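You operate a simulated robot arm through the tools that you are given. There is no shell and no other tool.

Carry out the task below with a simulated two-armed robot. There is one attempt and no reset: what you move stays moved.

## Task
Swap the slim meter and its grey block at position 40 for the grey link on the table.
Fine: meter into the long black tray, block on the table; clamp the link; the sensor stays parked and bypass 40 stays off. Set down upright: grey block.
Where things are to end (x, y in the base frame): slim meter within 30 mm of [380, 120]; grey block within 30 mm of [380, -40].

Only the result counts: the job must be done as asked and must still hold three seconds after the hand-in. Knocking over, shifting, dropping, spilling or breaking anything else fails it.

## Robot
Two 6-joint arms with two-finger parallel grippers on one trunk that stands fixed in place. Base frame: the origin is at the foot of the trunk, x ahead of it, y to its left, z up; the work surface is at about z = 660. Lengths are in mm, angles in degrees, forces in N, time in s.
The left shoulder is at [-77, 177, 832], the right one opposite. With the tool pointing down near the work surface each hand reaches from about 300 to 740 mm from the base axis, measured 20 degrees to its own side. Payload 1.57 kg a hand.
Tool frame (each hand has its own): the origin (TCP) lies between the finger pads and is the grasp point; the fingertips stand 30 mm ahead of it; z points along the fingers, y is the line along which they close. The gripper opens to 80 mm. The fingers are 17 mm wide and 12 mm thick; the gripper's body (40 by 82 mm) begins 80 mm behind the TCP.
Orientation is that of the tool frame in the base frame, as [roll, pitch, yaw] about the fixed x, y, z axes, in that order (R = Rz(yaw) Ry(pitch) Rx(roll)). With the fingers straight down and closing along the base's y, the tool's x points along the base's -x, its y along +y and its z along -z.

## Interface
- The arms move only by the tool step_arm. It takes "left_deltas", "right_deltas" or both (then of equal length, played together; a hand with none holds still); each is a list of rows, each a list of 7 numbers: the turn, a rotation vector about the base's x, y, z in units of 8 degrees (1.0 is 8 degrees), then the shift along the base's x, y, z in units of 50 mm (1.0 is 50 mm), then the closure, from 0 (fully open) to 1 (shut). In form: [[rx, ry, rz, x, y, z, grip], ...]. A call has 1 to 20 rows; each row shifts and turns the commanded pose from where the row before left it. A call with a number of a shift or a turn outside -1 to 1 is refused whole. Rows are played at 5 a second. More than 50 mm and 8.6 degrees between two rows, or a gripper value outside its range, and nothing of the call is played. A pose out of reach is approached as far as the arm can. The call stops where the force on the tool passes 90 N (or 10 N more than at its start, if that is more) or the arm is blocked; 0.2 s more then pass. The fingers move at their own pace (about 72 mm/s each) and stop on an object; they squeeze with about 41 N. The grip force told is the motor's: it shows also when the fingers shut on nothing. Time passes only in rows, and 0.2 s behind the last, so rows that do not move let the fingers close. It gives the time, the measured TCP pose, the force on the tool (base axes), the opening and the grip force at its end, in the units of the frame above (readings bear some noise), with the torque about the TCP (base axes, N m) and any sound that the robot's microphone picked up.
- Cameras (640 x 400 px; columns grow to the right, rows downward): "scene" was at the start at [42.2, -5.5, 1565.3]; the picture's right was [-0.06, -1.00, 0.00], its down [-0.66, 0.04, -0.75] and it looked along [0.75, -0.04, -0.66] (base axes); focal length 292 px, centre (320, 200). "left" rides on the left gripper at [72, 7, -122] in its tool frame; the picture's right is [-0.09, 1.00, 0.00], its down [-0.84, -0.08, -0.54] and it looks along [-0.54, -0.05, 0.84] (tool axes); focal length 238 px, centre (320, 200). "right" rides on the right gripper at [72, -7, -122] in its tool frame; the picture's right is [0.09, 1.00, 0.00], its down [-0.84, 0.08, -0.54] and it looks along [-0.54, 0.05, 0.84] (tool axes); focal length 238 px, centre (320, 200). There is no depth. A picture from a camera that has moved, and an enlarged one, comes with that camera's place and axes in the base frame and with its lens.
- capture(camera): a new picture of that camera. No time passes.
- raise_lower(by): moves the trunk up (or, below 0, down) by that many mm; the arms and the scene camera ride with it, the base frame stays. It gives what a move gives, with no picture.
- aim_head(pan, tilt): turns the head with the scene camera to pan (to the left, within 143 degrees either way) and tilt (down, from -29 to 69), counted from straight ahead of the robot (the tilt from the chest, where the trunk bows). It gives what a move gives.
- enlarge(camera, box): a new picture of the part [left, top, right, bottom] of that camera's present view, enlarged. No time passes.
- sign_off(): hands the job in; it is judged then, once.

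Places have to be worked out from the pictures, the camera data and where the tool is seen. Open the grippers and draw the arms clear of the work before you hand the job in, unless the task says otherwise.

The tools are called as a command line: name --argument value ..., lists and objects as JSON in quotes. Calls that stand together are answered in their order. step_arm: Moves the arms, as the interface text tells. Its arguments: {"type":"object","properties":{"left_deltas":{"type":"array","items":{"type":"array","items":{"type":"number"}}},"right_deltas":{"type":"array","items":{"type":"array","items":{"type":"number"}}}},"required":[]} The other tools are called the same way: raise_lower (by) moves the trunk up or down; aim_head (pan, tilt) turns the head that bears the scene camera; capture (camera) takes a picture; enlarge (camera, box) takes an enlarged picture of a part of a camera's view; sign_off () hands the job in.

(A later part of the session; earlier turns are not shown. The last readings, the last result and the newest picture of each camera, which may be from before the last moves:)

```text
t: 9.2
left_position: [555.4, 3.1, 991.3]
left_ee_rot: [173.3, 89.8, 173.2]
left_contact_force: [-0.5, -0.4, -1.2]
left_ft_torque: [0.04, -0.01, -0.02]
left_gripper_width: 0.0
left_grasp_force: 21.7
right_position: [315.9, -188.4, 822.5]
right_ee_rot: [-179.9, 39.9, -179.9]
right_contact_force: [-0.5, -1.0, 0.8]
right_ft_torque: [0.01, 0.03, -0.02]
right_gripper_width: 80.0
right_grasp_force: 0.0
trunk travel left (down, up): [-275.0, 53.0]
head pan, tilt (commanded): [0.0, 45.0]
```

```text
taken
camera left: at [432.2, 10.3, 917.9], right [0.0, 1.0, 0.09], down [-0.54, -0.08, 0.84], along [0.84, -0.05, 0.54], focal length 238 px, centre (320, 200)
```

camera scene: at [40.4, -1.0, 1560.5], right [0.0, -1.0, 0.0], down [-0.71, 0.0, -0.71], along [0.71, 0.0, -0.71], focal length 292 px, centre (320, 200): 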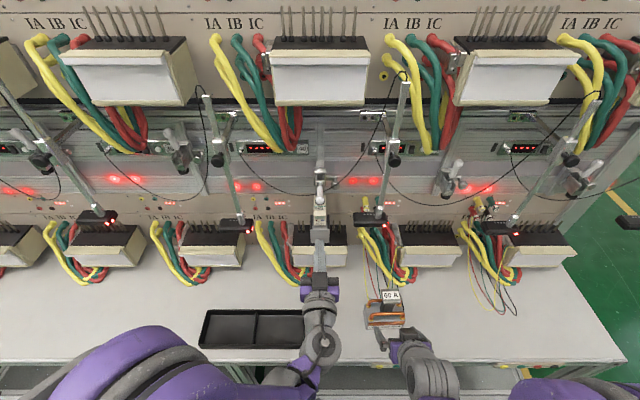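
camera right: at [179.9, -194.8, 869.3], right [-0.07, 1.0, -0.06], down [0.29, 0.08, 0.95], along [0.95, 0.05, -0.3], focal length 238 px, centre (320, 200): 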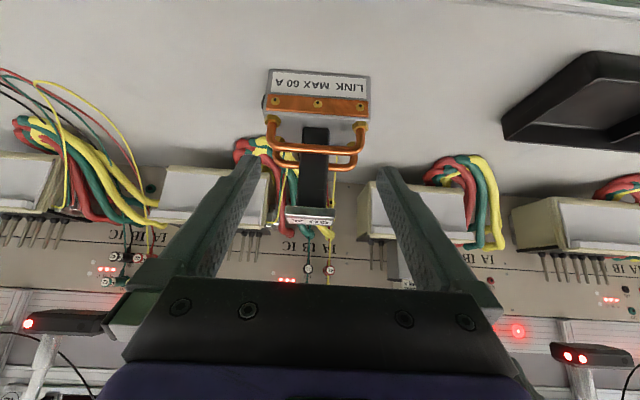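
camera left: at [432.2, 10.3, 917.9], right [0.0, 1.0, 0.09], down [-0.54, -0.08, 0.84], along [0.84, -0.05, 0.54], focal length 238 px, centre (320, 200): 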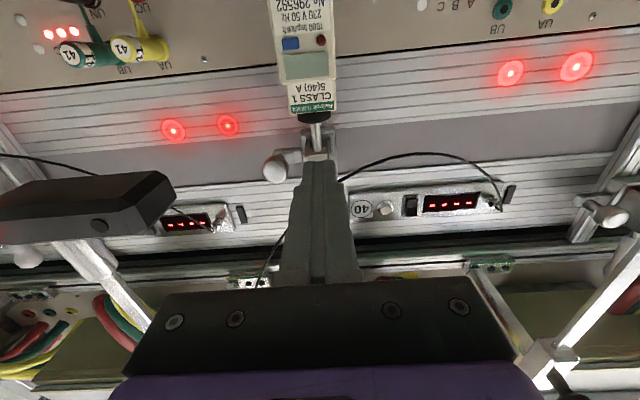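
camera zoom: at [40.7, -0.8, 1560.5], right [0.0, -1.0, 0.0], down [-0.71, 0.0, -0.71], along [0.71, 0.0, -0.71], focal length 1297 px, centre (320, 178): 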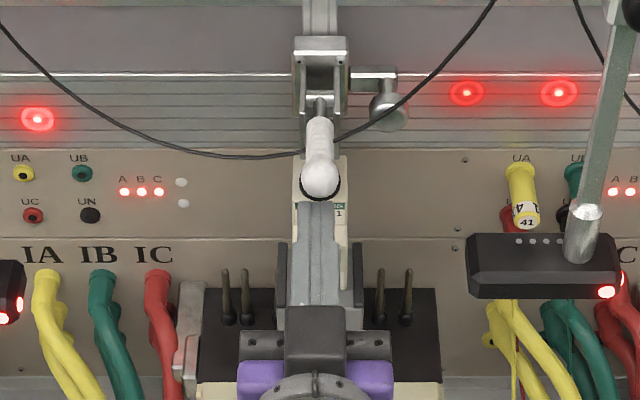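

The fingertips are under the ball. I raise them along the handle's arc in small steps, watching the force.

step_arm --left_deltas '[[0, 0, 0, 0.09, -0.04, 0.2, 1], [0, 0, 0, 0, 0, 0.2, 1], [0, 0, 0, 0, 0, 0.2, 1], [0, 0, 0, 0, 0, 0.25, 1]]'

enlarge --camera "scene" --box '[290, 140, 350, 230]'

enlarge --camera "left" --box '[260, 60, 400, 200]'

```text
t: 10.2
left_position: [561.9, -1.7, 1034.4]
left_ee_rot: [-172.9, 89.9, -172.9]
left_contact_force: [-0.5, -0.3, 0.1]
left_ft_torque: [0.04, -0.04, 0.02]
left_gripper_width: 0.0
left_grasp_force: 21.4
right_position: [314.2, -189.0, 823.4]
right_ee_rot: [-179.9, 40.1, 180.0]
right_contact_force: [0.2, 0.0, 0.2]
right_ft_torque: [-0.02, 0.0, 0.01]
right_gripper_width: 80.0
right_grasp_force: 0.1
trunk travel left (down, up): [-275.0, 53.0]
head pan, tilt (commanded): [0.0, 45.0]
```

```text
4.44 times, centred on (320, 185) of scene
camera zoom: at [39.5, -0.6, 1560.5], right [0.0, -1.0, 0.0], down [-0.71, 0.0, -0.71], along [0.71, 0.0, -0.71], focal length 1297 px, centre (320, 267)
```

zoom: 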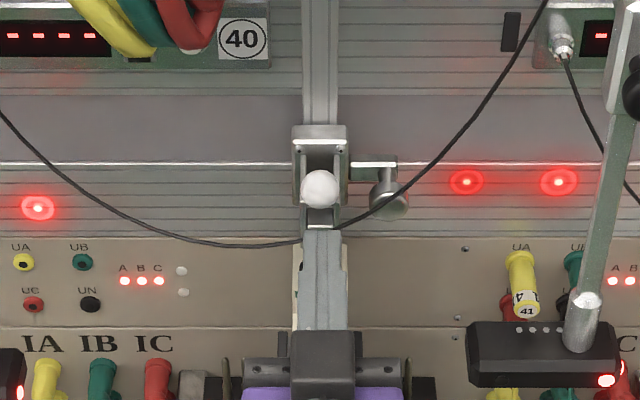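

```text
2.86 times, centred on (330, 130) of left
camera zoom: at [437.8, 6.5, 962.0], right [0.0, 1.0, 0.09], down [-0.54, -0.08, 0.84], along [0.84, -0.05, 0.54], focal length 681 px, centre (291, 400)
```

zoom: 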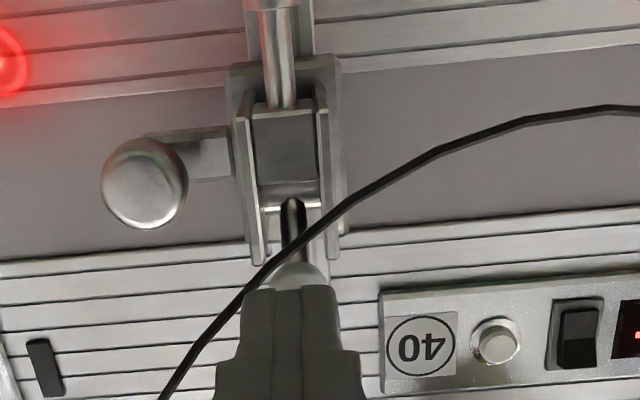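

The handle is rising freely with it. Continue along the arc, curving forward.

step_arm --left_deltas '[[0, 0, 0, 0.08, 0.03, 0.3, 1], [0, 0, 0, 0.12, 0, 0.2, 1], [0, 0, 0, 0.16, 0, 0.16, 1], [0, 0, 0, 0.14, 0, 0.12, 1], [0, 0, 0, 0.14, 0, 0.08, 1]]'

enlarge --camera "scene" --box '[290, 120, 350, 210]'

enlarge --camera "left" --box '[240, 0, 400, 180]'

```text
t: 11.4
left_position: [592.7, 0.4, 1077.6]
left_ee_rot: [174.7, 89.9, 174.8]
left_contact_force: [-0.6, 0.4, -0.4]
left_ft_torque: [0.01, 0.02, -0.01]
left_gripper_width: 0.0
left_grasp_force: 21.1
right_position: [314.2, -188.6, 822.4]
right_ee_rot: [-180.0, 40.0, -179.9]
right_contact_force: [0.3, 0.1, 0.0]
right_ft_torque: [0.0, -0.04, 0.0]
right_gripper_width: 80.2
right_grasp_force: 0.0
trunk travel left (down, up): [-275.0, 53.0]
head pan, tilt (commanded): [0.0, 45.0]
```

```text
4.44 times, centred on (320, 165) of scene
camera zoom: at [39.9, -0.8, 1560.5], right [0.0, -1.0, 0.0], down [-0.71, 0.0, -0.71], along [0.71, 0.0, -0.71], focal length 1297 px, centre (320, 356)
```

zoom: 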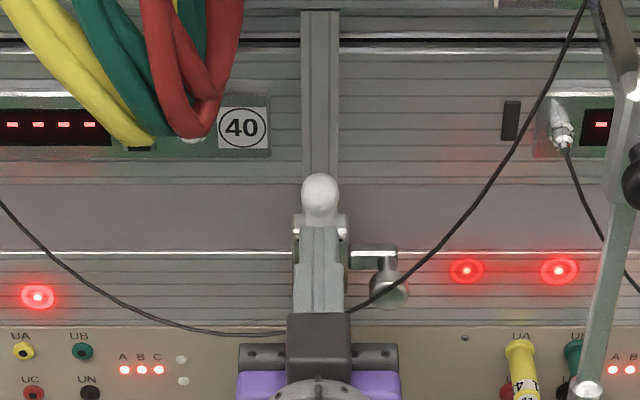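

```text
2.22 times, centred on (320, 90) of left
camera zoom: at [469.8, 8.5, 1005.4], right [0.0, 1.0, 0.09], down [-0.54, -0.08, 0.84], along [0.84, -0.05, 0.54], focal length 530 px, centre (320, 444)
```

zoom: 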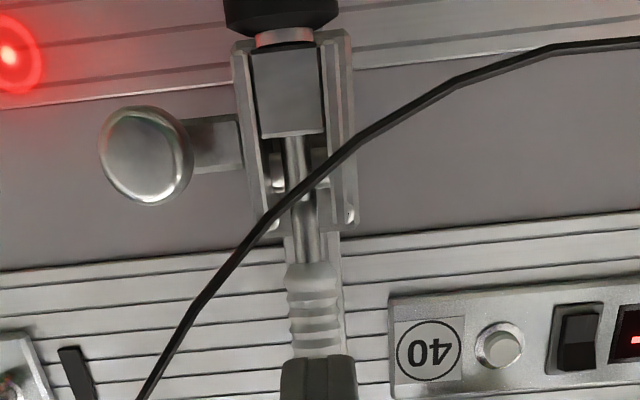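

The handle is up and the foot has lifted to the bracket, like clamp 41. A small extra nudge checks whether it is at its stop, then I back off.

step_arm --left_deltas '[[0, 0, 0, 0.1, 0, 0.03, 1]]'

enlarge --camera "left" --box '[240, 0, 400, 180]'

step_arm --left_deltas '[[0, 0, 0, -0.8, 0, -0.1, 1], [0, 0, 0, -0.9, 0, -0.1, 1], [0, 0, 0, -0.9, 0, -0.1, 1]]'

enlarge --camera "scene" --box '[290, 140, 350, 250]'

enlarge --camera "left" --box '[240, 0, 400, 180]'

```text
t: 11.8
left_position: [597.6, 0.5, 1079.1]
left_ee_rot: [-169.6, 89.9, -169.6]
left_contact_force: [-0.5, -0.4, -0.8]
left_ft_torque: [-0.01, 0.06, 0.03]
left_gripper_width: 0.0
left_grasp_force: 21.7
right_position: [314.7, -189.7, 822.3]
right_ee_rot: [180.0, 40.0, 180.0]
right_contact_force: [-0.3, 0.0, 0.0]
right_ft_torque: [0.01, 0.01, 0.01]
right_gripper_width: 80.3
right_grasp_force: 0.0
trunk travel left (down, up): [-275.0, 53.0]
head pan, tilt (commanded): [0.0, 45.0]
```

```text
2.22 times, centred on (320, 90) of left
camera zoom: at [474.5, 8.4, 1006.8], right [0.0, 1.0, 0.09], down [-0.54, -0.08, 0.84], along [0.84, -0.05, 0.54], focal length 530 px, centre (320, 444)
```

zoom: 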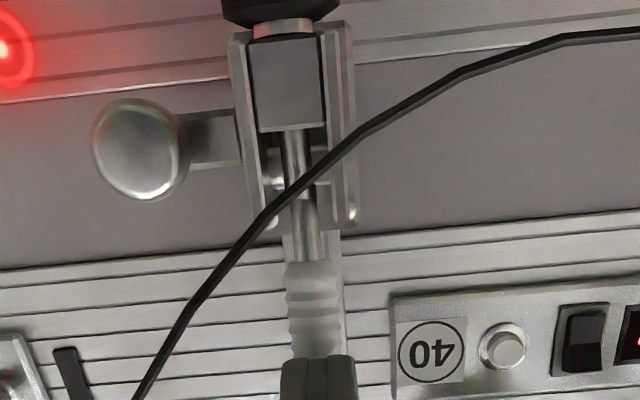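

```text
t: 12.6
left_position: [466.0, -0.4, 1064.4]
left_ee_rot: [-156.9, 90.0, -156.8]
left_contact_force: [0.8, -0.4, -0.9]
left_ft_torque: [-0.01, -0.04, 0.01]
left_gripper_width: 0.1
left_grasp_force: 21.3
right_position: [314.4, -188.9, 821.9]
right_ee_rot: [180.0, 40.0, -180.0]
right_contact_force: [-0.1, 0.0, -0.7]
right_ft_torque: [0.0, -0.02, 0.02]
right_gripper_width: 80.0
right_grasp_force: 0.1
trunk travel left (down, up): [-275.0, 53.0]
head pan, tilt (commanded): [0.0, 45.0]
```

```text
3.64 times, centred on (320, 195) of scene
camera zoom: at [38.4, -0.4, 1560.5], right [0.0, -1.0, 0.0], down [-0.71, 0.0, -0.71], along [0.71, 0.0, -0.71], focal length 1061 px, centre (320, 218)
```

zoom: 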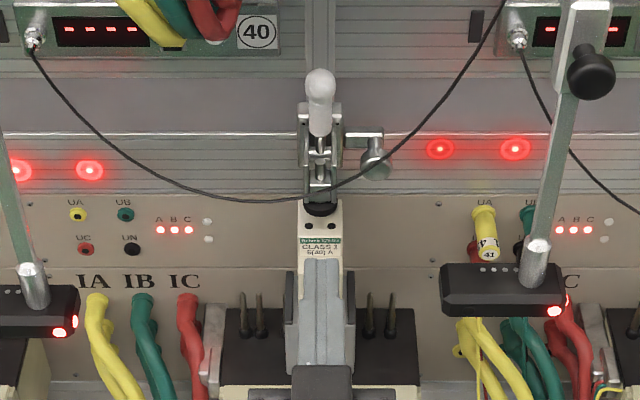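

```text
2.22 times, centred on (320, 90) of left
camera zoom: at [342.2, 7.1, 991.3], right [0.0, 1.0, 0.09], down [-0.54, -0.08, 0.84], along [0.84, -0.05, 0.54], focal length 530 px, centre (320, 444)
```

zoom: 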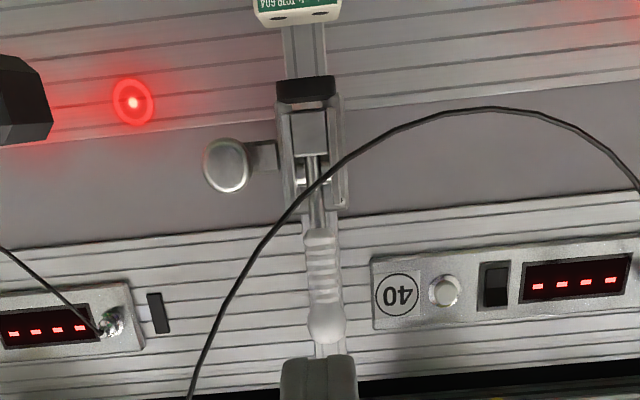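

Clamp 40 is open and stays open (foot bottom ≈ 982, meter top ≈ 958). Next I grip the meter's sides from the front with the left hand horizontal: open, drop to z≈915, then go forward.

step_arm --left_deltas '[[0, 0, 0, -0.2, 0, -0.7, 0], [0, 0, 0, 0, 0, -0.8, 0], [0, 0, 0, 0, 0.02, -0.8, 0], [0, 0, 0, 0, 0, -0.68, 0], [0, 0, 0, 0.6, 0, 0, 0], [0, 0, 0, 0.6, 0, 0, 0]]'

capture --camera "left"

enlarge --camera "scene" --box '[270, 170, 370, 260]'

```text
t: 14.0
left_position: [528.2, -6.3, 928.9]
left_ee_rot: [149.9, 89.9, 149.9]
left_contact_force: [0.6, -0.5, -0.2]
left_ft_torque: [0.0, 0.04, -0.02]
left_gripper_width: 80.1
left_grasp_force: 0.1
left hand out of reach, approached as far as the arm can: row 4
right_position: [315.9, -189.3, 822.6]
right_ee_rot: [-180.0, 40.0, -180.0]
right_contact_force: [-0.4, 0.9, 0.3]
right_ft_torque: [-0.02, 0.02, -0.01]
right_gripper_width: 80.0
right_grasp_force: 0.1
trunk travel left (down, up): [-275.0, 53.0]
head pan, tilt (commanded): [0.0, 45.0]
```

```text
taken
camera left: at [405.8, 2.4, 856.2], right [0.0, 1.0, 0.09], down [-0.54, -0.08, 0.84], along [0.84, -0.05, 0.54], focal length 238 px, centre (320, 200)
```

left: 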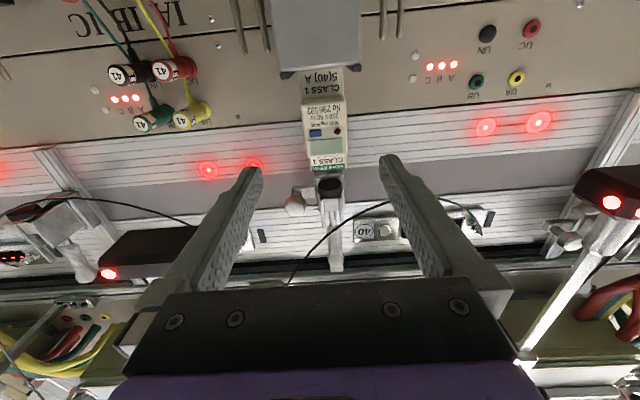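

```text
4.44 times, centred on (320, 215) of scene
camera zoom: at [40.3, -0.8, 1560.5], right [0.0, -1.0, 0.0], down [-0.71, 0.0, -0.71], along [0.71, 0.0, -0.71], focal length 1297 px, centre (320, 133)
```

zoom: 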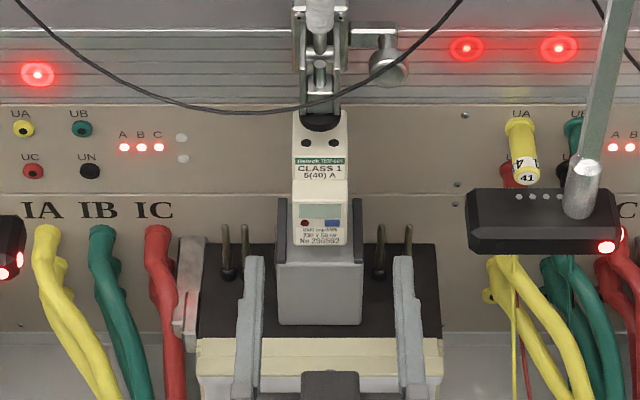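

The pose is slightly short of target (y −6, z 929). I nudge forward and correct y and z in small steps before straddling the meter.

step_arm --left_deltas '[[0, 0, 0, 0.3, 0.14, -0.14, 0], [0, 0, 0, 0, 0, 0, 0]]'

capture --camera "left"

```text
t: 14.6
left_position: [543.5, 1.2, 922.6]
left_ee_rot: [176.1, 89.9, 176.1]
left_contact_force: [0.7, 0.2, -0.9]
left_ft_torque: [-0.01, -0.02, 0.0]
left_gripper_width: 79.7
left_grasp_force: 0.1
right_position: [313.8, -188.2, 822.8]
right_ee_rot: [-179.9, 40.1, -180.0]
right_contact_force: [0.3, 0.3, -0.1]
right_ft_torque: [-0.01, -0.01, -0.04]
right_gripper_width: 80.2
right_grasp_force: 0.0
trunk travel left (down, up): [-275.0, 53.0]
head pan, tilt (commanded): [0.0, 45.0]
```

```text
taken
camera left: at [419.8, 9.6, 850.3], right [0.0, 1.0, 0.09], down [-0.54, -0.08, 0.84], along [0.84, -0.05, 0.54], focal length 238 px, centre (320, 200)
```

left: 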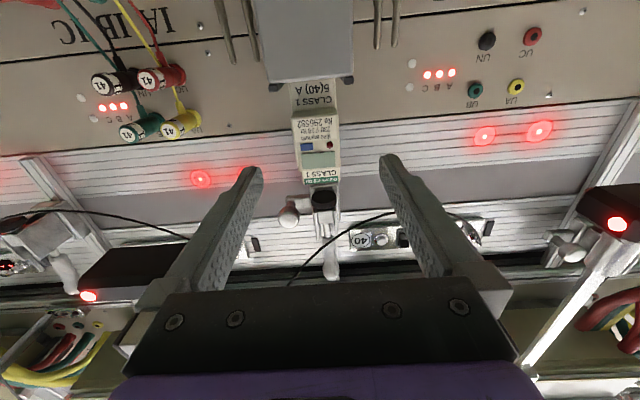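

Centred on the meter. Moving forward ~83 mm so the fingers straddle it at z≈918, then close.

step_arm --left_deltas '[[0, 0, 0, 0.5, 0, -0.04, 0], [0, 0, 0, 0.5, 0, -0.03, 0], [0, 0, 0, 0.4, 0, 0, 0], [0, 0, 0, 0.24, 0, 0, 0]]'

capture --camera "left"

enlarge --camera "scene" --box '[270, 170, 370, 260]'

```text
t: 15.6
left_position: [626.1, 3.9, 918.2]
left_ee_rot: [-173.8, 89.9, -174.0]
left_contact_force: [-0.6, -0.1, 0.5]
left_ft_torque: [0.01, 0.0, -0.02]
left_gripper_width: 80.2
left_grasp_force: 0.1
right_position: [314.2, -188.5, 823.4]
right_ee_rot: [-179.9, 40.0, -180.0]
right_contact_force: [-0.2, -0.8, -0.7]
right_ft_torque: [0.0, 0.01, 0.02]
right_gripper_width: 80.1
right_grasp_force: 0.2
trunk travel left (down, up): [-275.0, 53.0]
head pan, tilt (commanded): [0.0, 45.0]
```

```text
taken
camera left: at [502.7, 11.0, 846.5], right [0.0, 1.0, 0.09], down [-0.54, -0.08, 0.84], along [0.84, -0.05, 0.54], focal length 238 px, centre (320, 200)
```

left: 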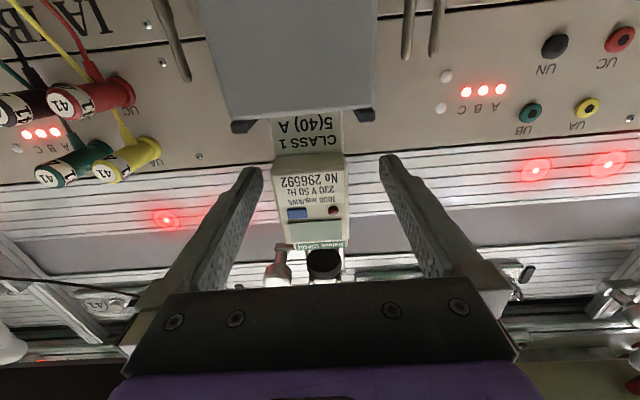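

```text
4.44 times, centred on (320, 215) of scene
camera zoom: at [39.8, -0.7, 1560.5], right [0.0, -1.0, 0.0], down [-0.71, 0.0, -0.71], along [0.71, 0.0, -0.71], focal length 1297 px, centre (320, 133)
```

zoom: 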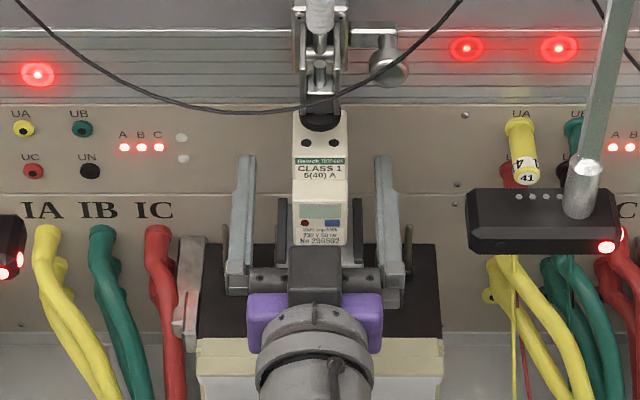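

The fingers straddle the meter, offset about 4 mm to the left; I correct that and close gently.

step_arm --left_deltas '[[0, 0, 0, 0, -0.07, 0, 0], [0, 0, 0, 0, 0, 0, 0.3], [0, 0, 0, 0, 0, 0, 0.45]]'

enlarge --camera "scene" --box '[290, 190, 350, 240]'

```text
t: 16.4
left_position: [626.3, -0.5, 918.1]
left_ee_rot: [172.2, 89.9, 172.4]
left_contact_force: [-0.8, -0.1, 0.4]
left_ft_torque: [0.0, 0.01, -0.01]
left_gripper_width: 44.0
left_grasp_force: 0.1
right_position: [314.7, -190.5, 821.7]
right_ee_rot: [180.0, 40.1, 180.0]
right_contact_force: [0.0, 0.9, -0.1]
right_ft_torque: [-0.03, 0.01, -0.01]
right_gripper_width: 80.1
right_grasp_force: 0.1
trunk travel left (down, up): [-275.0, 53.0]
head pan, tilt (commanded): [0.0, 45.0]
```

```text
8.00 times, centred on (320, 215) of scene
camera zoom: at [39.8, -0.8, 1560.5], right [0.0, -1.0, 0.0], down [-0.71, 0.0, -0.71], along [0.71, 0.0, -0.71], focal length 2334 px, centre (320, 80)
```

zoom: 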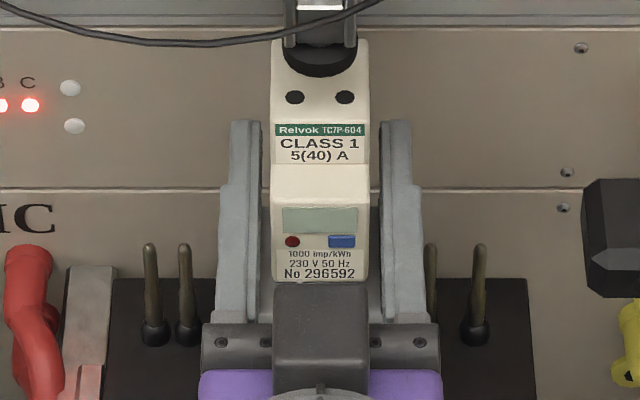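

Well centred. Close fully on the meter.

step_arm --left_deltas '[[0, 0, 0, 0, 0, 0, 1], [0, 0, 0, 0, 0, 0, 1]]'

enlarge --camera "scene" --box '[290, 190, 350, 240]'

```text
t: 17.0
left_position: [625.5, -0.2, 919.6]
left_ee_rot: [176.3, 89.9, 176.3]
left_contact_force: [0.6, 0.2, -0.2]
left_ft_torque: [-0.05, -0.02, -0.01]
left_gripper_width: 35.8
left_grasp_force: 41.1
right_position: [314.7, -189.1, 823.1]
right_ee_rot: [180.0, 39.9, 180.0]
right_contact_force: [-0.6, 0.5, -0.4]
right_ft_torque: [0.01, 0.0, -0.02]
right_gripper_width: 80.0
right_grasp_force: 0.0
trunk travel left (down, up): [-275.0, 53.0]
head pan, tilt (commanded): [0.0, 45.0]
```

```text
8.00 times, centred on (320, 215) of scene
camera zoom: at [39.8, -0.7, 1560.5], right [0.0, -1.0, 0.0], down [-0.71, 0.0, -0.71], along [0.71, 0.0, -0.71], focal length 2334 px, centre (320, 80)
```

zoom: 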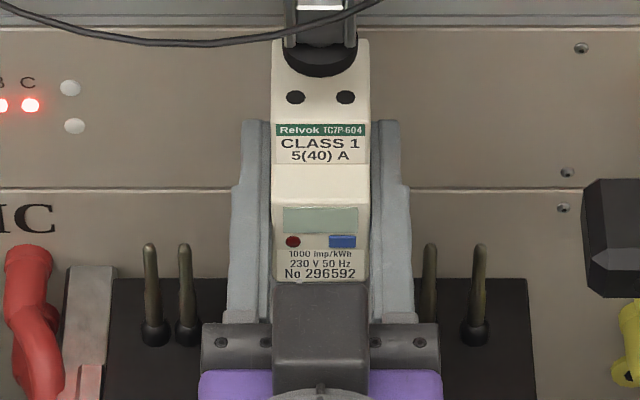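

Gripped (35.8 mm wide, 41 N). I lift a few millimetres and check whether the block comes along.

step_arm --left_deltas '[[0, 0, 0, 0, 0, 0.08, 1], [0, 0, 0, 0, 0, 0.08, 1]]'

capture --camera "left"

enlarge --camera "scene" --box '[290, 190, 350, 240]'

```text
t: 17.6
left_position: [625.5, -0.1, 926.8]
left_ee_rot: [174.9, 90.0, 174.9]
left_contact_force: [0.9, 0.6, -1.6]
left_ft_torque: [-0.01, 0.05, 0.02]
left_gripper_width: 35.7
left_grasp_force: 41.2
right_position: [315.2, -187.9, 822.8]
right_ee_rot: [180.0, 40.0, -180.0]
right_contact_force: [0.2, 0.4, -0.9]
right_ft_torque: [0.04, -0.02, 0.0]
right_gripper_width: 80.0
right_grasp_force: 0.0
trunk travel left (down, up): [-275.0, 53.0]
head pan, tilt (commanded): [0.0, 45.0]
```

```text
taken
camera left: at [502.4, 7.7, 853.3], right [0.0, 1.0, 0.09], down [-0.54, -0.08, 0.84], along [0.84, -0.05, 0.54], focal length 238 px, centre (320, 200)
```

left: 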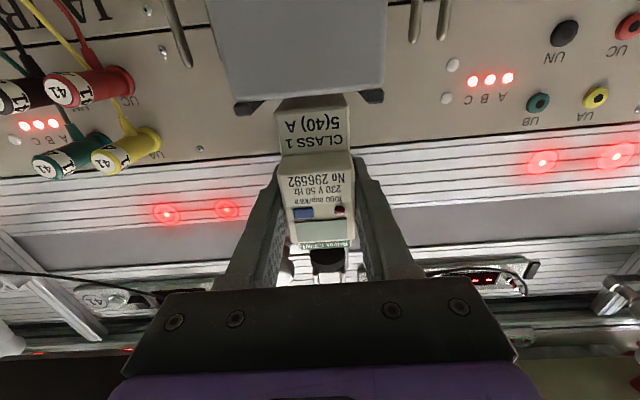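

```text
8.00 times, centred on (320, 215) of scene
camera zoom: at [39.9, -0.7, 1560.5], right [0.0, -1.0, 0.0], down [-0.71, 0.0, -0.71], along [0.71, 0.0, -0.71], focal length 2334 px, centre (320, 80)
```

zoom: 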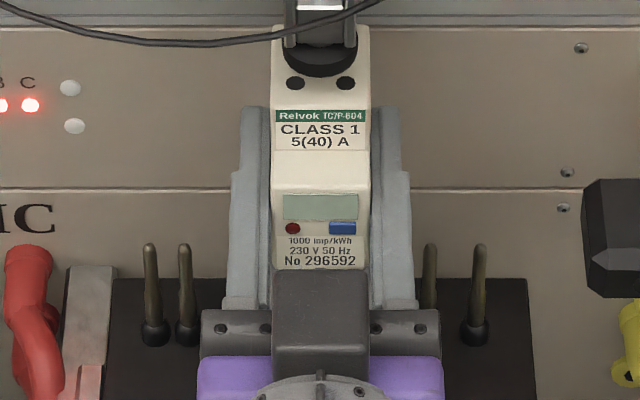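

The meter is separating from the block (block stays), with almost no force. Lift ~8 mm more and look again.

step_arm --left_deltas '[[0, 0, 0, 0, 0, 0.08, 1], [0, 0, 0, 0, 0, 0.08, 1]]'

enlarge --camera "left" --box '[200, 40, 420, 290]'

enlarge --camera "scene" --box '[290, 180, 350, 250]'

```text
t: 18.2
left_position: [626.0, -1.7, 935.2]
left_ee_rot: [171.7, 89.8, 171.7]
left_contact_force: [0.6, -0.9, -0.7]
left_ft_torque: [0.01, 0.02, 0.0]
left_gripper_width: 35.7
left_grasp_force: 40.8
right_position: [314.2, -188.3, 821.5]
right_ee_rot: [179.9, 40.0, -179.9]
right_contact_force: [-0.1, 0.0, -0.4]
right_ft_torque: [0.02, 0.0, 0.02]
right_gripper_width: 80.1
right_grasp_force: 0.2
trunk travel left (down, up): [-275.0, 53.0]
head pan, tilt (commanded): [0.0, 45.0]
```

```text
1.60 times, centred on (310, 165) of left
camera zoom: at [502.6, 7.0, 862.5], right [0.0, 1.0, 0.09], down [-0.54, -0.08, 0.84], along [0.84, -0.05, 0.54], focal length 381 px, centre (336, 256)
```

zoom: 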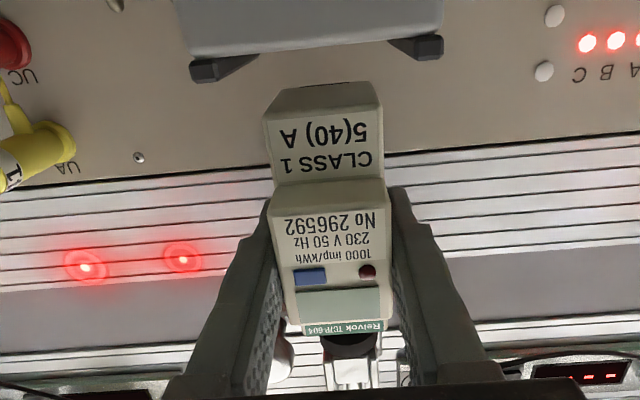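

```text
5.71 times, centred on (320, 215) of scene
camera zoom: at [39.9, -0.7, 1560.5], right [0.0, -1.0, 0.0], down [-0.71, 0.0, -0.71], along [0.71, 0.0, -0.71], focal length 1667 px, centre (320, 114)
```

zoom: 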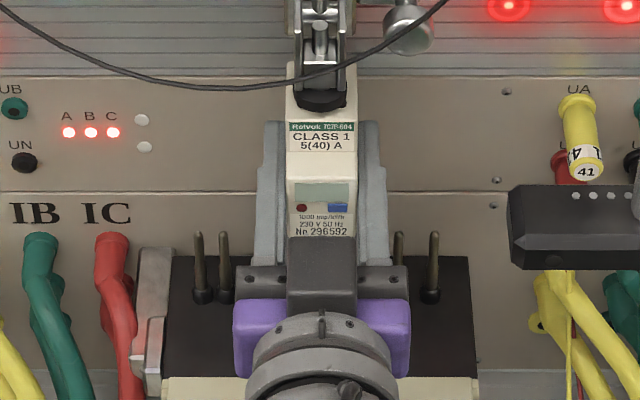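

The meter's underside is now fully clear of the block and its ridges. I pull it straight back out from under the clamp, raising only after it has cleared the bracket.

step_arm --left_deltas '[[0, 0, 0, -0.4, 0.02, 0, 1], [0, 0, 0, -0.7, 0, 0, 1], [0, 0, 0, -0.7, 0, 0, 1], [0, 0, 0, -0.7, 0, 0.4, 1], [0, 0, 0, -0.4, 0.2, 0.6, 1]]'

capture --camera "scene"

capture --camera "left"

```text
t: 19.4
left_position: [478.7, 13.3, 984.9]
left_ee_rot: [-141.9, 90.0, -142.0]
left_contact_force: [0.7, -0.1, -0.9]
left_ft_torque: [0.02, 0.02, 0.0]
left_gripper_width: 35.7
left_grasp_force: 40.6
right_position: [314.4, -189.0, 823.4]
right_ee_rot: [180.0, 40.0, 180.0]
right_contact_force: [-0.5, 0.3, 0.0]
right_ft_torque: [0.02, -0.02, 0.0]
right_gripper_width: 79.9
right_grasp_force: 0.1
trunk travel left (down, up): [-275.0, 53.0]
head pan, tilt (commanded): [0.0, 45.0]
```

```text
taken
camera scene: at [38.8, 0.0, 1560.5], right [0.0, -1.0, 0.0], down [-0.71, 0.0, -0.71], along [0.71, 0.0, -0.71], focal length 292 px, centre (320, 200)
```

scene: 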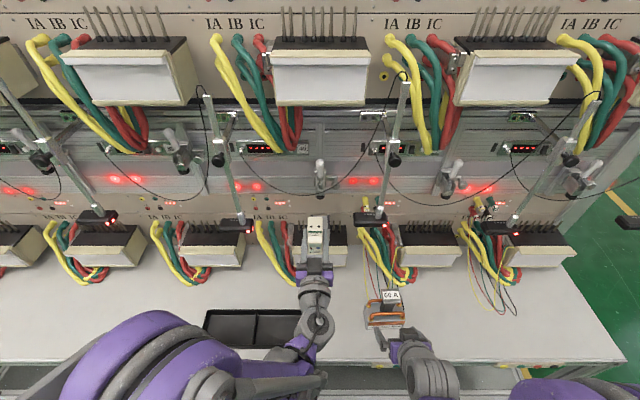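

```text
taken
camera left: at [356.0, 20.1, 911.7], right [0.0, 1.0, 0.09], down [-0.54, -0.08, 0.84], along [0.84, -0.05, 0.54], focal length 238 px, centre (320, 200)
```

left: 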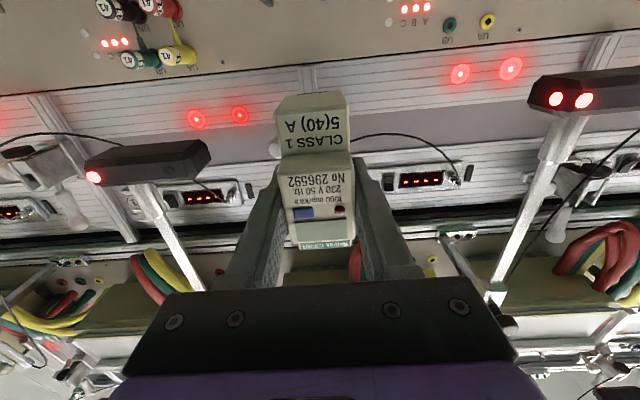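

The meter is out cleanly. I now rotate the hand back to pointing straight down (meter lies face-up, top toward +x) while moving toward the tray side, high above it.

step_arm --left_deltas '[[0, 0.94, 0, -0.13, 0.18, 0, 1], [0, 0.94, 0, -0.13, 0.18, 0, 1], [0, 0.94, 0, -0.13, 0.18, 0, 1], [0, 0.94, 0, -0.13, 0.18, 0, 1], [0, 0.94, 0, -0.13, 0.18, 0, 1], [0, 0.94, 0, -0.13, 0.18, 0, 1], [0, 0.94, 0, -0.13, 0.18, 0, 1], [0, 0.94, 0, -0.13, 0.18, 0, 1], [0, 0.94, 0, -0.13, 0.18, 0, 1], [0, 0.94, 0, -0.13, 0.18, 0, 1], [0, 0.94, 0, -0.13, 0.18, 0, 1], [0, 0.91, 0, -0.13, 0.18, 0, 1]]'

capture --camera "left"

capture --camera "scene"

```text
t: 22.0
left_position: [402.0, 118.5, 986.2]
left_ee_rot: [180.0, -0.3, 179.9]
left_contact_force: [0.3, -0.1, 1.0]
left_ft_torque: [0.0, 0.01, 0.0]
left_gripper_width: 39.4
left_grasp_force: 0.0
right_position: [315.5, -188.6, 821.9]
right_ee_rot: [-179.9, 40.0, 180.0]
right_contact_force: [-0.7, 0.7, -0.5]
right_ft_torque: [-0.02, -0.02, -0.03]
right_gripper_width: 80.0
right_grasp_force: 0.1
trunk travel left (down, up): [-275.0, 53.0]
head pan, tilt (commanded): [0.0, 45.0]
```

```text
taken
camera left: at [329.8, 125.8, 1106.9], right [0.09, 1.0, 0.0], down [0.84, -0.08, 0.54], along [0.54, -0.05, -0.84], focal length 238 px, centre (320, 200)
```

left: 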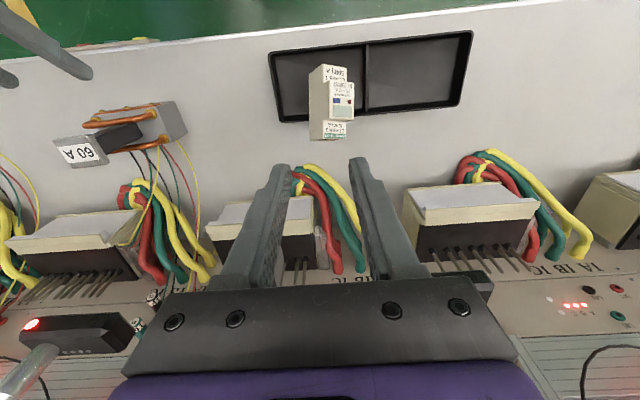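

```text
taken
camera scene: at [40.4, -0.6, 1560.5], right [0.0, -1.0, 0.0], down [-0.71, 0.0, -0.71], along [0.71, 0.0, -0.71], focal length 292 px, centre (320, 200)
```

scene: 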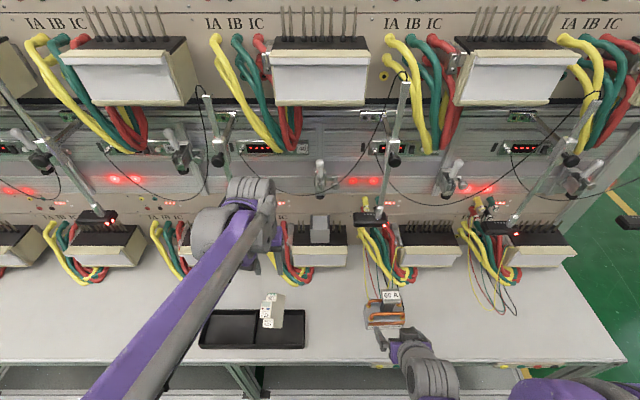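

The grip force reads 0 and the meter is no longer between the fingers – it seems to have slipped out and to be at or falling into the tray. I look closely before doing anything else.

enlarge --camera "left" --box '[250, 20, 490, 170]'

enlarge --camera "scene" --box '[190, 270, 330, 360]'

capture --camera "right"

```text
2.67 times, centred on (370, 95) of left
camera zoom: at [329.8, 125.8, 1106.9], right [0.09, 1.0, 0.0], down [0.84, -0.08, 0.54], along [0.54, -0.05, -0.84], focal length 636 px, centre (187, 480)
```

zoom: 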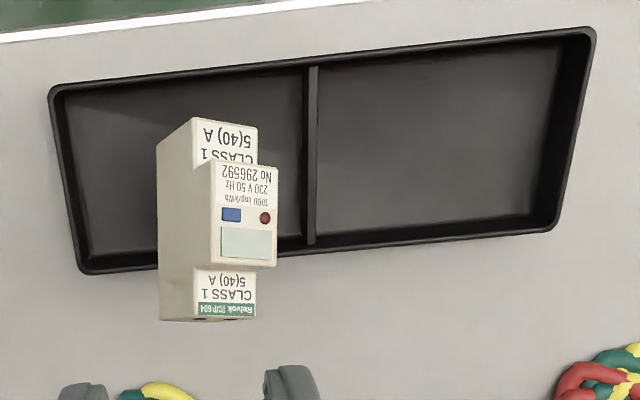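

```text
4.44 times, centred on (260, 315) of scene
camera zoom: at [40.4, -0.6, 1560.5], right [0.0, -1.0, 0.0], down [-0.71, 0.0, -0.71], along [0.71, 0.0, -0.71], focal length 1297 px, centre (587, -311)
```

zoom: 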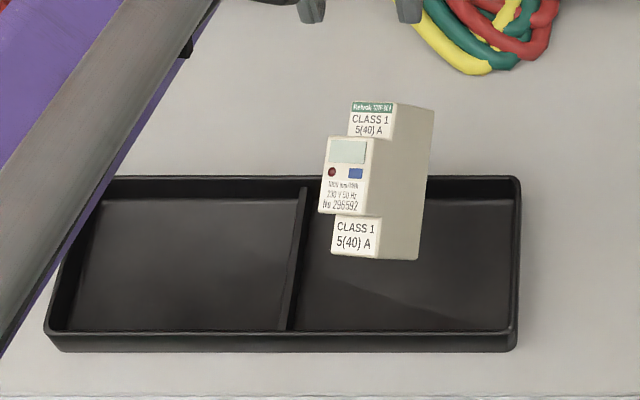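

```text
taken
camera right: at [180.5, -194.7, 869.4], right [-0.07, 1.0, -0.06], down [0.29, 0.08, 0.95], along [0.95, 0.05, -0.3], focal length 238 px, centre (320, 200)
```

right: 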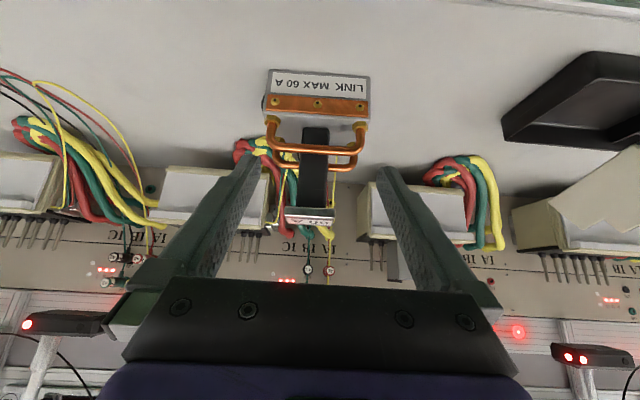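

The meter is in mid-air (about z 790) above the tray's right compartment – it slipped from the grip despite the commanded closure. I let time pass with the hand still and see where it settles.

step_arm --left_deltas '[[0, 0, 0, 0, 0, 0, 0.5], [0, 0, 0, 0, 0, 0, 0.5], [0, 0, 0, 0, 0, 0, 0.5], [0, 0, 0, 0, 0, 0, 0.5]]'

enlarge --camera "scene" --box '[190, 270, 330, 360]'

capture --camera "left"

```text
t: 23.0
left_position: [402.2, 117.8, 986.0]
left_ee_rot: [180.0, -0.2, -179.9]
left_contact_force: [0.6, 0.4, 0.4]
left_ft_torque: [-0.01, 0.01, 0.01]
left_gripper_width: 39.9
left_grasp_force: 0.0
right_position: [314.5, -189.3, 823.1]
right_ee_rot: [179.9, 40.0, -180.0]
right_contact_force: [0.1, 0.2, -0.6]
right_ft_torque: [-0.03, -0.01, -0.01]
right_gripper_width: 80.1
right_grasp_force: 0.0
trunk travel left (down, up): [-275.0, 53.0]
head pan, tilt (commanded): [0.0, 45.0]
```

```text
4.44 times, centred on (260, 315) of scene
camera zoom: at [39.7, -0.7, 1560.5], right [0.0, -1.0, 0.0], down [-0.71, 0.0, -0.71], along [0.71, 0.0, -0.71], focal length 1297 px, centre (587, -311)
```

zoom: 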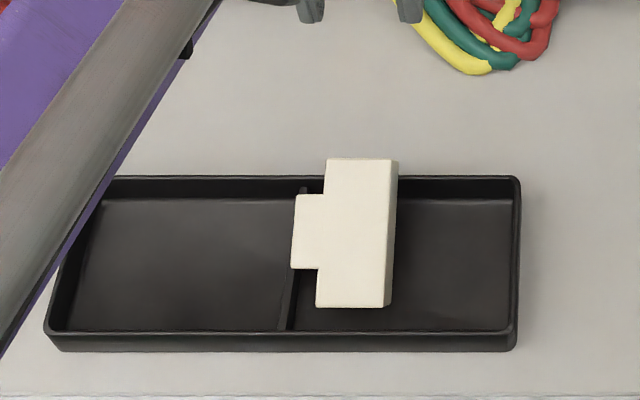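

```text
taken
camera left: at [329.4, 125.7, 1106.7], right [0.09, 1.0, 0.0], down [0.84, -0.08, 0.54], along [0.54, -0.05, -0.84], focal length 238 px, centre (320, 200)
```

left: 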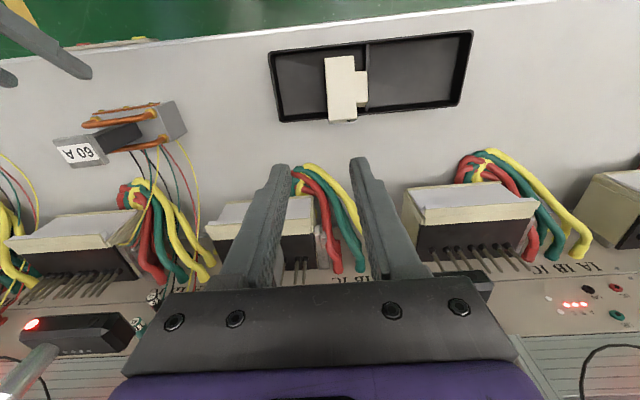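

It landed inside the tray on its side, but leaning on the divider/back rim – not yet properly placed. I'll check that the left gripper closes normally in air, and zoom on the meter to plan a re-grasp.

step_arm --left_deltas '[[0, 0, 0, 0, 0, 0, 1], [0, 0, 0, 0, 0, 0, 1], [0, 0, 0, 0, 0, 0, 1]]'

enlarge --camera "left" --box '[260, 20, 480, 140]'

enlarge --camera "scene" --box '[230, 290, 310, 350]'

```text
t: 23.8
left_position: [402.8, 117.7, 985.9]
left_ee_rot: [180.0, -0.1, -180.0]
left_contact_force: [0.3, 0.5, -0.6]
left_ft_torque: [0.01, 0.01, 0.05]
left_gripper_width: 0.2
left_grasp_force: 21.4
right_position: [314.5, -189.4, 822.3]
right_ee_rot: [-179.9, 40.0, -179.9]
right_contact_force: [-0.3, 0.8, 0.2]
right_ft_torque: [0.02, -0.01, -0.01]
right_gripper_width: 80.0
right_grasp_force: 0.0
trunk travel left (down, up): [-275.0, 53.0]
head pan, tilt (commanded): [0.0, 45.0]
```

```text
2.91 times, centred on (370, 80) of left
camera zoom: at [329.4, 125.7, 1106.7], right [0.09, 1.0, 0.0], down [0.84, -0.08, 0.54], along [0.54, -0.05, -0.84], focal length 693 px, centre (174, 549)
```

zoom: 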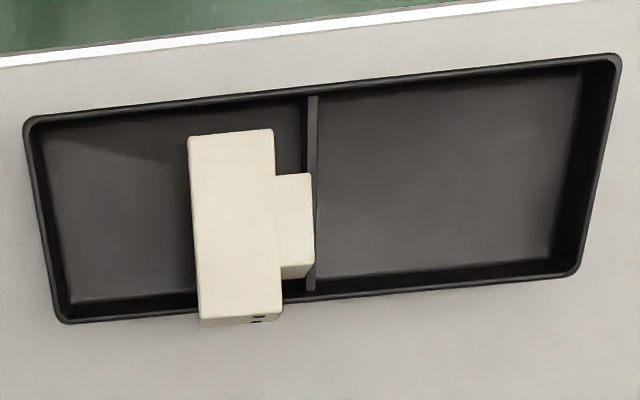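

```text
6.67 times, centred on (270, 320) of scene
camera zoom: at [39.8, -0.7, 1560.5], right [0.0, -1.0, 0.0], down [-0.71, 0.0, -0.71], along [0.71, 0.0, -0.71], focal length 1945 px, centre (653, -600)
```

zoom: 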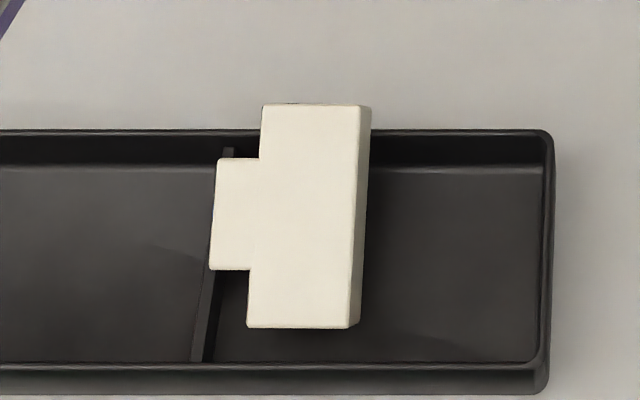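

The gripper closes normally; the meter lies on its side at about [390, 160] with its far end on the back rim, so I'll re-grasp it across its middle and lay it flat lengthwise. First I move the open left hand above it for a closer look.

step_arm --left_deltas '[[0, 0, 0, 0, 0.2, -0.6, 0], [0, 0, 0, -0.1, 0.2, -0.8, 0], [0, 0, 0, -0.1, 0.2, -0.8, 0], [0, 0, 0, -0.06, 0.2, -0.8, 0], [0, 0, 0, 0, 0.06, -0.6, 0]]'

capture --camera "left"

capture --camera "scene"

```text
t: 25.0
left_position: [388.4, 161.3, 802.9]
left_ee_rot: [-180.0, -0.1, -180.0]
left_contact_force: [-0.6, -0.6, -1.0]
left_ft_torque: [0.01, -0.02, -0.01]
left_gripper_width: 80.3
left_grasp_force: 0.0
right_position: [315.0, -189.5, 822.2]
right_ee_rot: [179.9, 40.0, -180.0]
right_contact_force: [-0.5, -0.5, 0.6]
right_ft_torque: [0.03, 0.01, 0.02]
right_gripper_width: 79.8
right_grasp_force: 0.1
trunk travel left (down, up): [-275.0, 53.0]
head pan, tilt (commanded): [0.0, 45.0]
```

```text
taken
camera left: at [315.5, 169.0, 923.9], right [0.09, 1.0, 0.0], down [0.84, -0.08, 0.54], along [0.54, -0.05, -0.84], focal length 238 px, centre (320, 200)
```

left: 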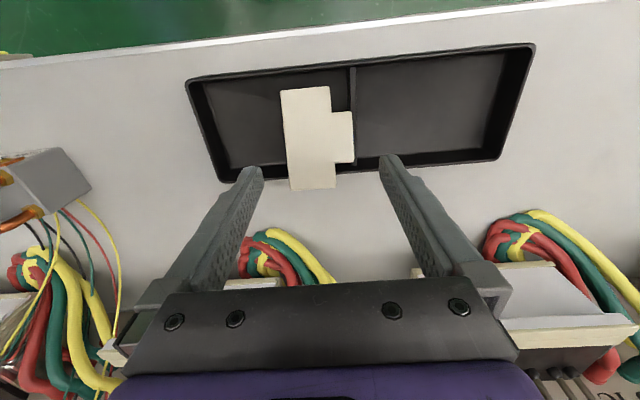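

```text
taken
camera scene: at [40.3, -0.7, 1560.5], right [0.0, -1.0, 0.0], down [-0.71, 0.0, -0.71], along [0.71, 0.0, -0.71], focal length 292 px, centre (320, 200)
```

scene: 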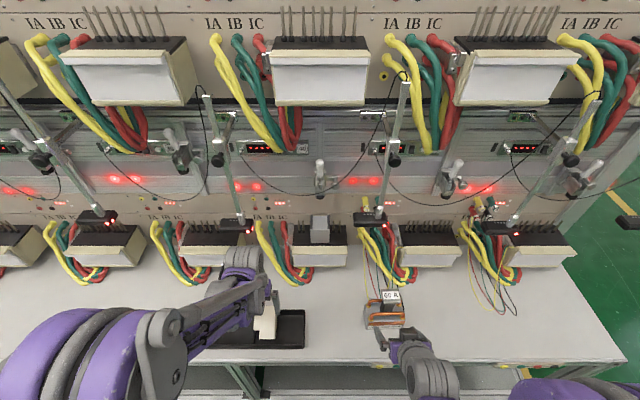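

The meter spans y 129–195 at its bulge (x 367–416), centred on the hand. I descend to z≈711 so the fingertips stay just above the divider, then close stepwise.

step_arm --left_deltas '[[0, 0, 0, 0.05, 0.01, -0.6, 0], [0, 0, 0, 0, 0, -0.6, 0], [0, 0, 0, 0, 0, -0.4, 0], [0, 0, 0, 0, 0, -0.2, 0]]'

capture --camera "left"

```text
t: 26.0
left_position: [390.6, 163.4, 712.9]
left_ee_rot: [-179.9, -0.1, -179.9]
left_contact_force: [0.1, 0.0, 0.2]
left_ft_torque: [0.0, 0.0, 0.01]
left_gripper_width: 80.1
left_grasp_force: 0.0
right_position: [315.5, -189.1, 822.2]
right_ee_rot: [-180.0, 40.0, -179.9]
right_contact_force: [0.4, 0.5, 0.5]
right_ft_torque: [-0.04, 0.01, -0.04]
right_gripper_width: 80.3
right_grasp_force: 0.0
trunk travel left (down, up): [-275.0, 53.0]
head pan, tilt (commanded): [0.0, 45.0]
```

```text
taken
camera left: at [318.2, 170.9, 835.4], right [0.09, 1.0, 0.0], down [0.84, -0.08, 0.54], along [0.54, -0.05, -0.84], focal length 238 px, centre (320, 200)
```

left: 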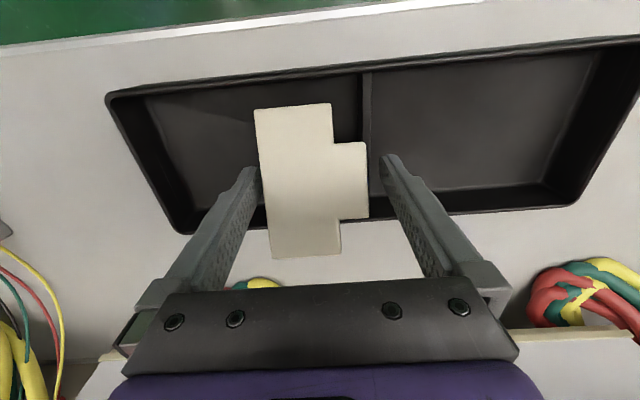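

The gap on the −y side is slimmer, so I shift 3 mm that way and close in stages.

step_arm --left_deltas '[[0, 0, 0, 0, -0.07, 0, 0], [0, 0, 0, 0, 0, 0, 0.1], [0, 0, 0, 0, 0, 0, 1], [0, 0, 0, 0, 0, 0, 1]]'

capture --camera "left"

```text
t: 27.0
left_position: [390.5, 158.9, 714.6]
left_ee_rot: [-180.0, -0.2, -179.9]
left_contact_force: [-0.9, -0.3, -0.6]
left_ft_torque: [0.01, 0.01, -0.01]
left_gripper_width: 61.5
left_grasp_force: 40.9
right_position: [315.4, -188.2, 821.7]
right_ee_rot: [179.9, 40.1, 179.9]
right_contact_force: [-0.2, 0.0, -0.6]
right_ft_torque: [0.01, -0.01, 0.01]
right_gripper_width: 79.8
right_grasp_force: 0.1
trunk travel left (down, up): [-275.0, 53.0]
head pan, tilt (commanded): [0.0, 45.0]
```

```text
taken
camera left: at [318.0, 167.1, 835.6], right [0.09, 1.0, 0.0], down [0.84, -0.08, 0.54], along [0.54, -0.05, -0.84], focal length 238 px, centre (320, 200)
```

left: 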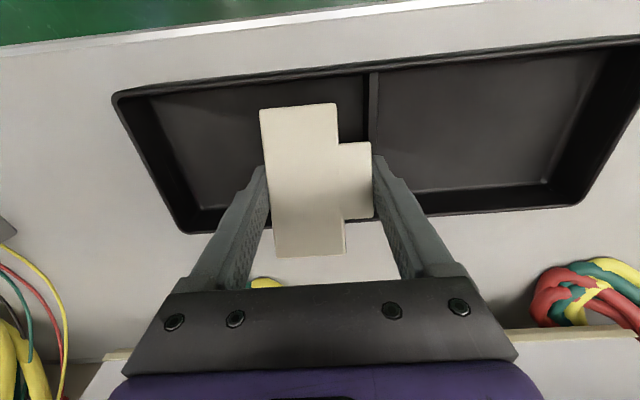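

Gripped at 61.5 mm, 41 N. Lift gently ~45 mm and check the grip.

step_arm --left_deltas '[[0, 0, 0, 0, 0, 0.3, 1], [0, 0, 0, 0, 0, 0.3, 1], [0, 0, 0, 0, 0, 0.3, 1]]'

capture --camera "left"

```text
t: 27.8
left_position: [391.4, 157.3, 759.3]
left_ee_rot: [179.9, -0.1, 180.0]
left_contact_force: [0.1, 0.2, -1.5]
left_ft_torque: [0.02, 0.0, 0.0]
left_gripper_width: 61.4
left_grasp_force: 41.3
right_position: [314.3, -188.2, 822.4]
right_ee_rot: [-179.9, 40.0, -179.9]
right_contact_force: [-0.3, -0.5, -0.2]
right_ft_torque: [-0.01, -0.01, -0.02]
right_gripper_width: 80.0
right_grasp_force: 0.1
trunk travel left (down, up): [-275.0, 53.0]
head pan, tilt (commanded): [0.0, 45.0]
```

```text
taken
camera left: at [318.7, 165.5, 880.9], right [0.09, 1.0, 0.0], down [0.84, -0.08, 0.54], along [0.54, -0.05, -0.84], focal length 238 px, centre (320, 200)
```

left: 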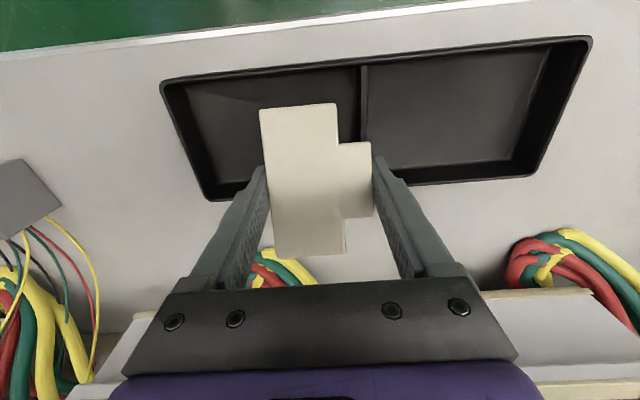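

Holding well. Now yaw the hand in two halves (watching the grip) so the meter lies along y, moving it over the right compartment.

step_arm --left_deltas '[[0, 0, 0.9, -0.02, -0.1, 0.02, 1], [0, 0, 0.9, -0.02, -0.1, 0.02, 1], [0, 0, 0.9, -0.02, -0.1, 0.02, 1], [0, 0, 0.9, -0.02, -0.1, 0, 1]]'

capture --camera "left"

```text
t: 28.8
left_position: [388.2, 138.9, 763.6]
left_ee_rot: [179.9, -0.1, -151.1]
left_contact_force: [-0.3, -0.4, -1.5]
left_ft_torque: [-0.03, -0.01, 0.0]
left_gripper_width: 61.5
left_grasp_force: 41.0
right_position: [315.3, -188.7, 821.9]
right_ee_rot: [-179.9, 39.9, -180.0]
right_contact_force: [0.4, -0.2, 0.8]
right_ft_torque: [0.0, -0.01, 0.02]
right_gripper_width: 80.1
right_grasp_force: 0.0
trunk travel left (down, up): [-275.0, 53.0]
head pan, tilt (commanded): [0.0, 45.0]
```

```text
taken
camera left: at [320.7, 111.3, 884.5], right [-0.4, 0.92, 0.0], down [0.77, 0.34, 0.54], along [0.5, 0.22, -0.84], focal length 238 px, centre (320, 200)
```

left: 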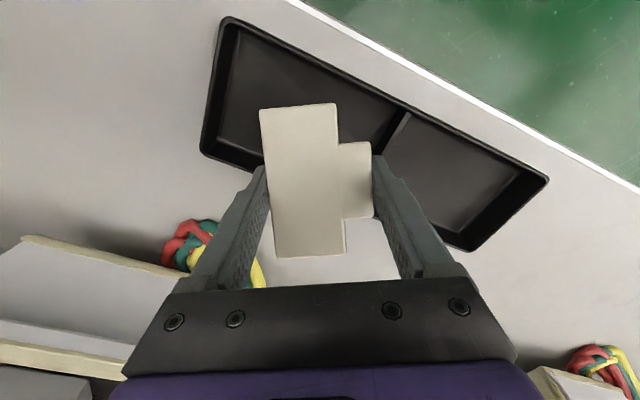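

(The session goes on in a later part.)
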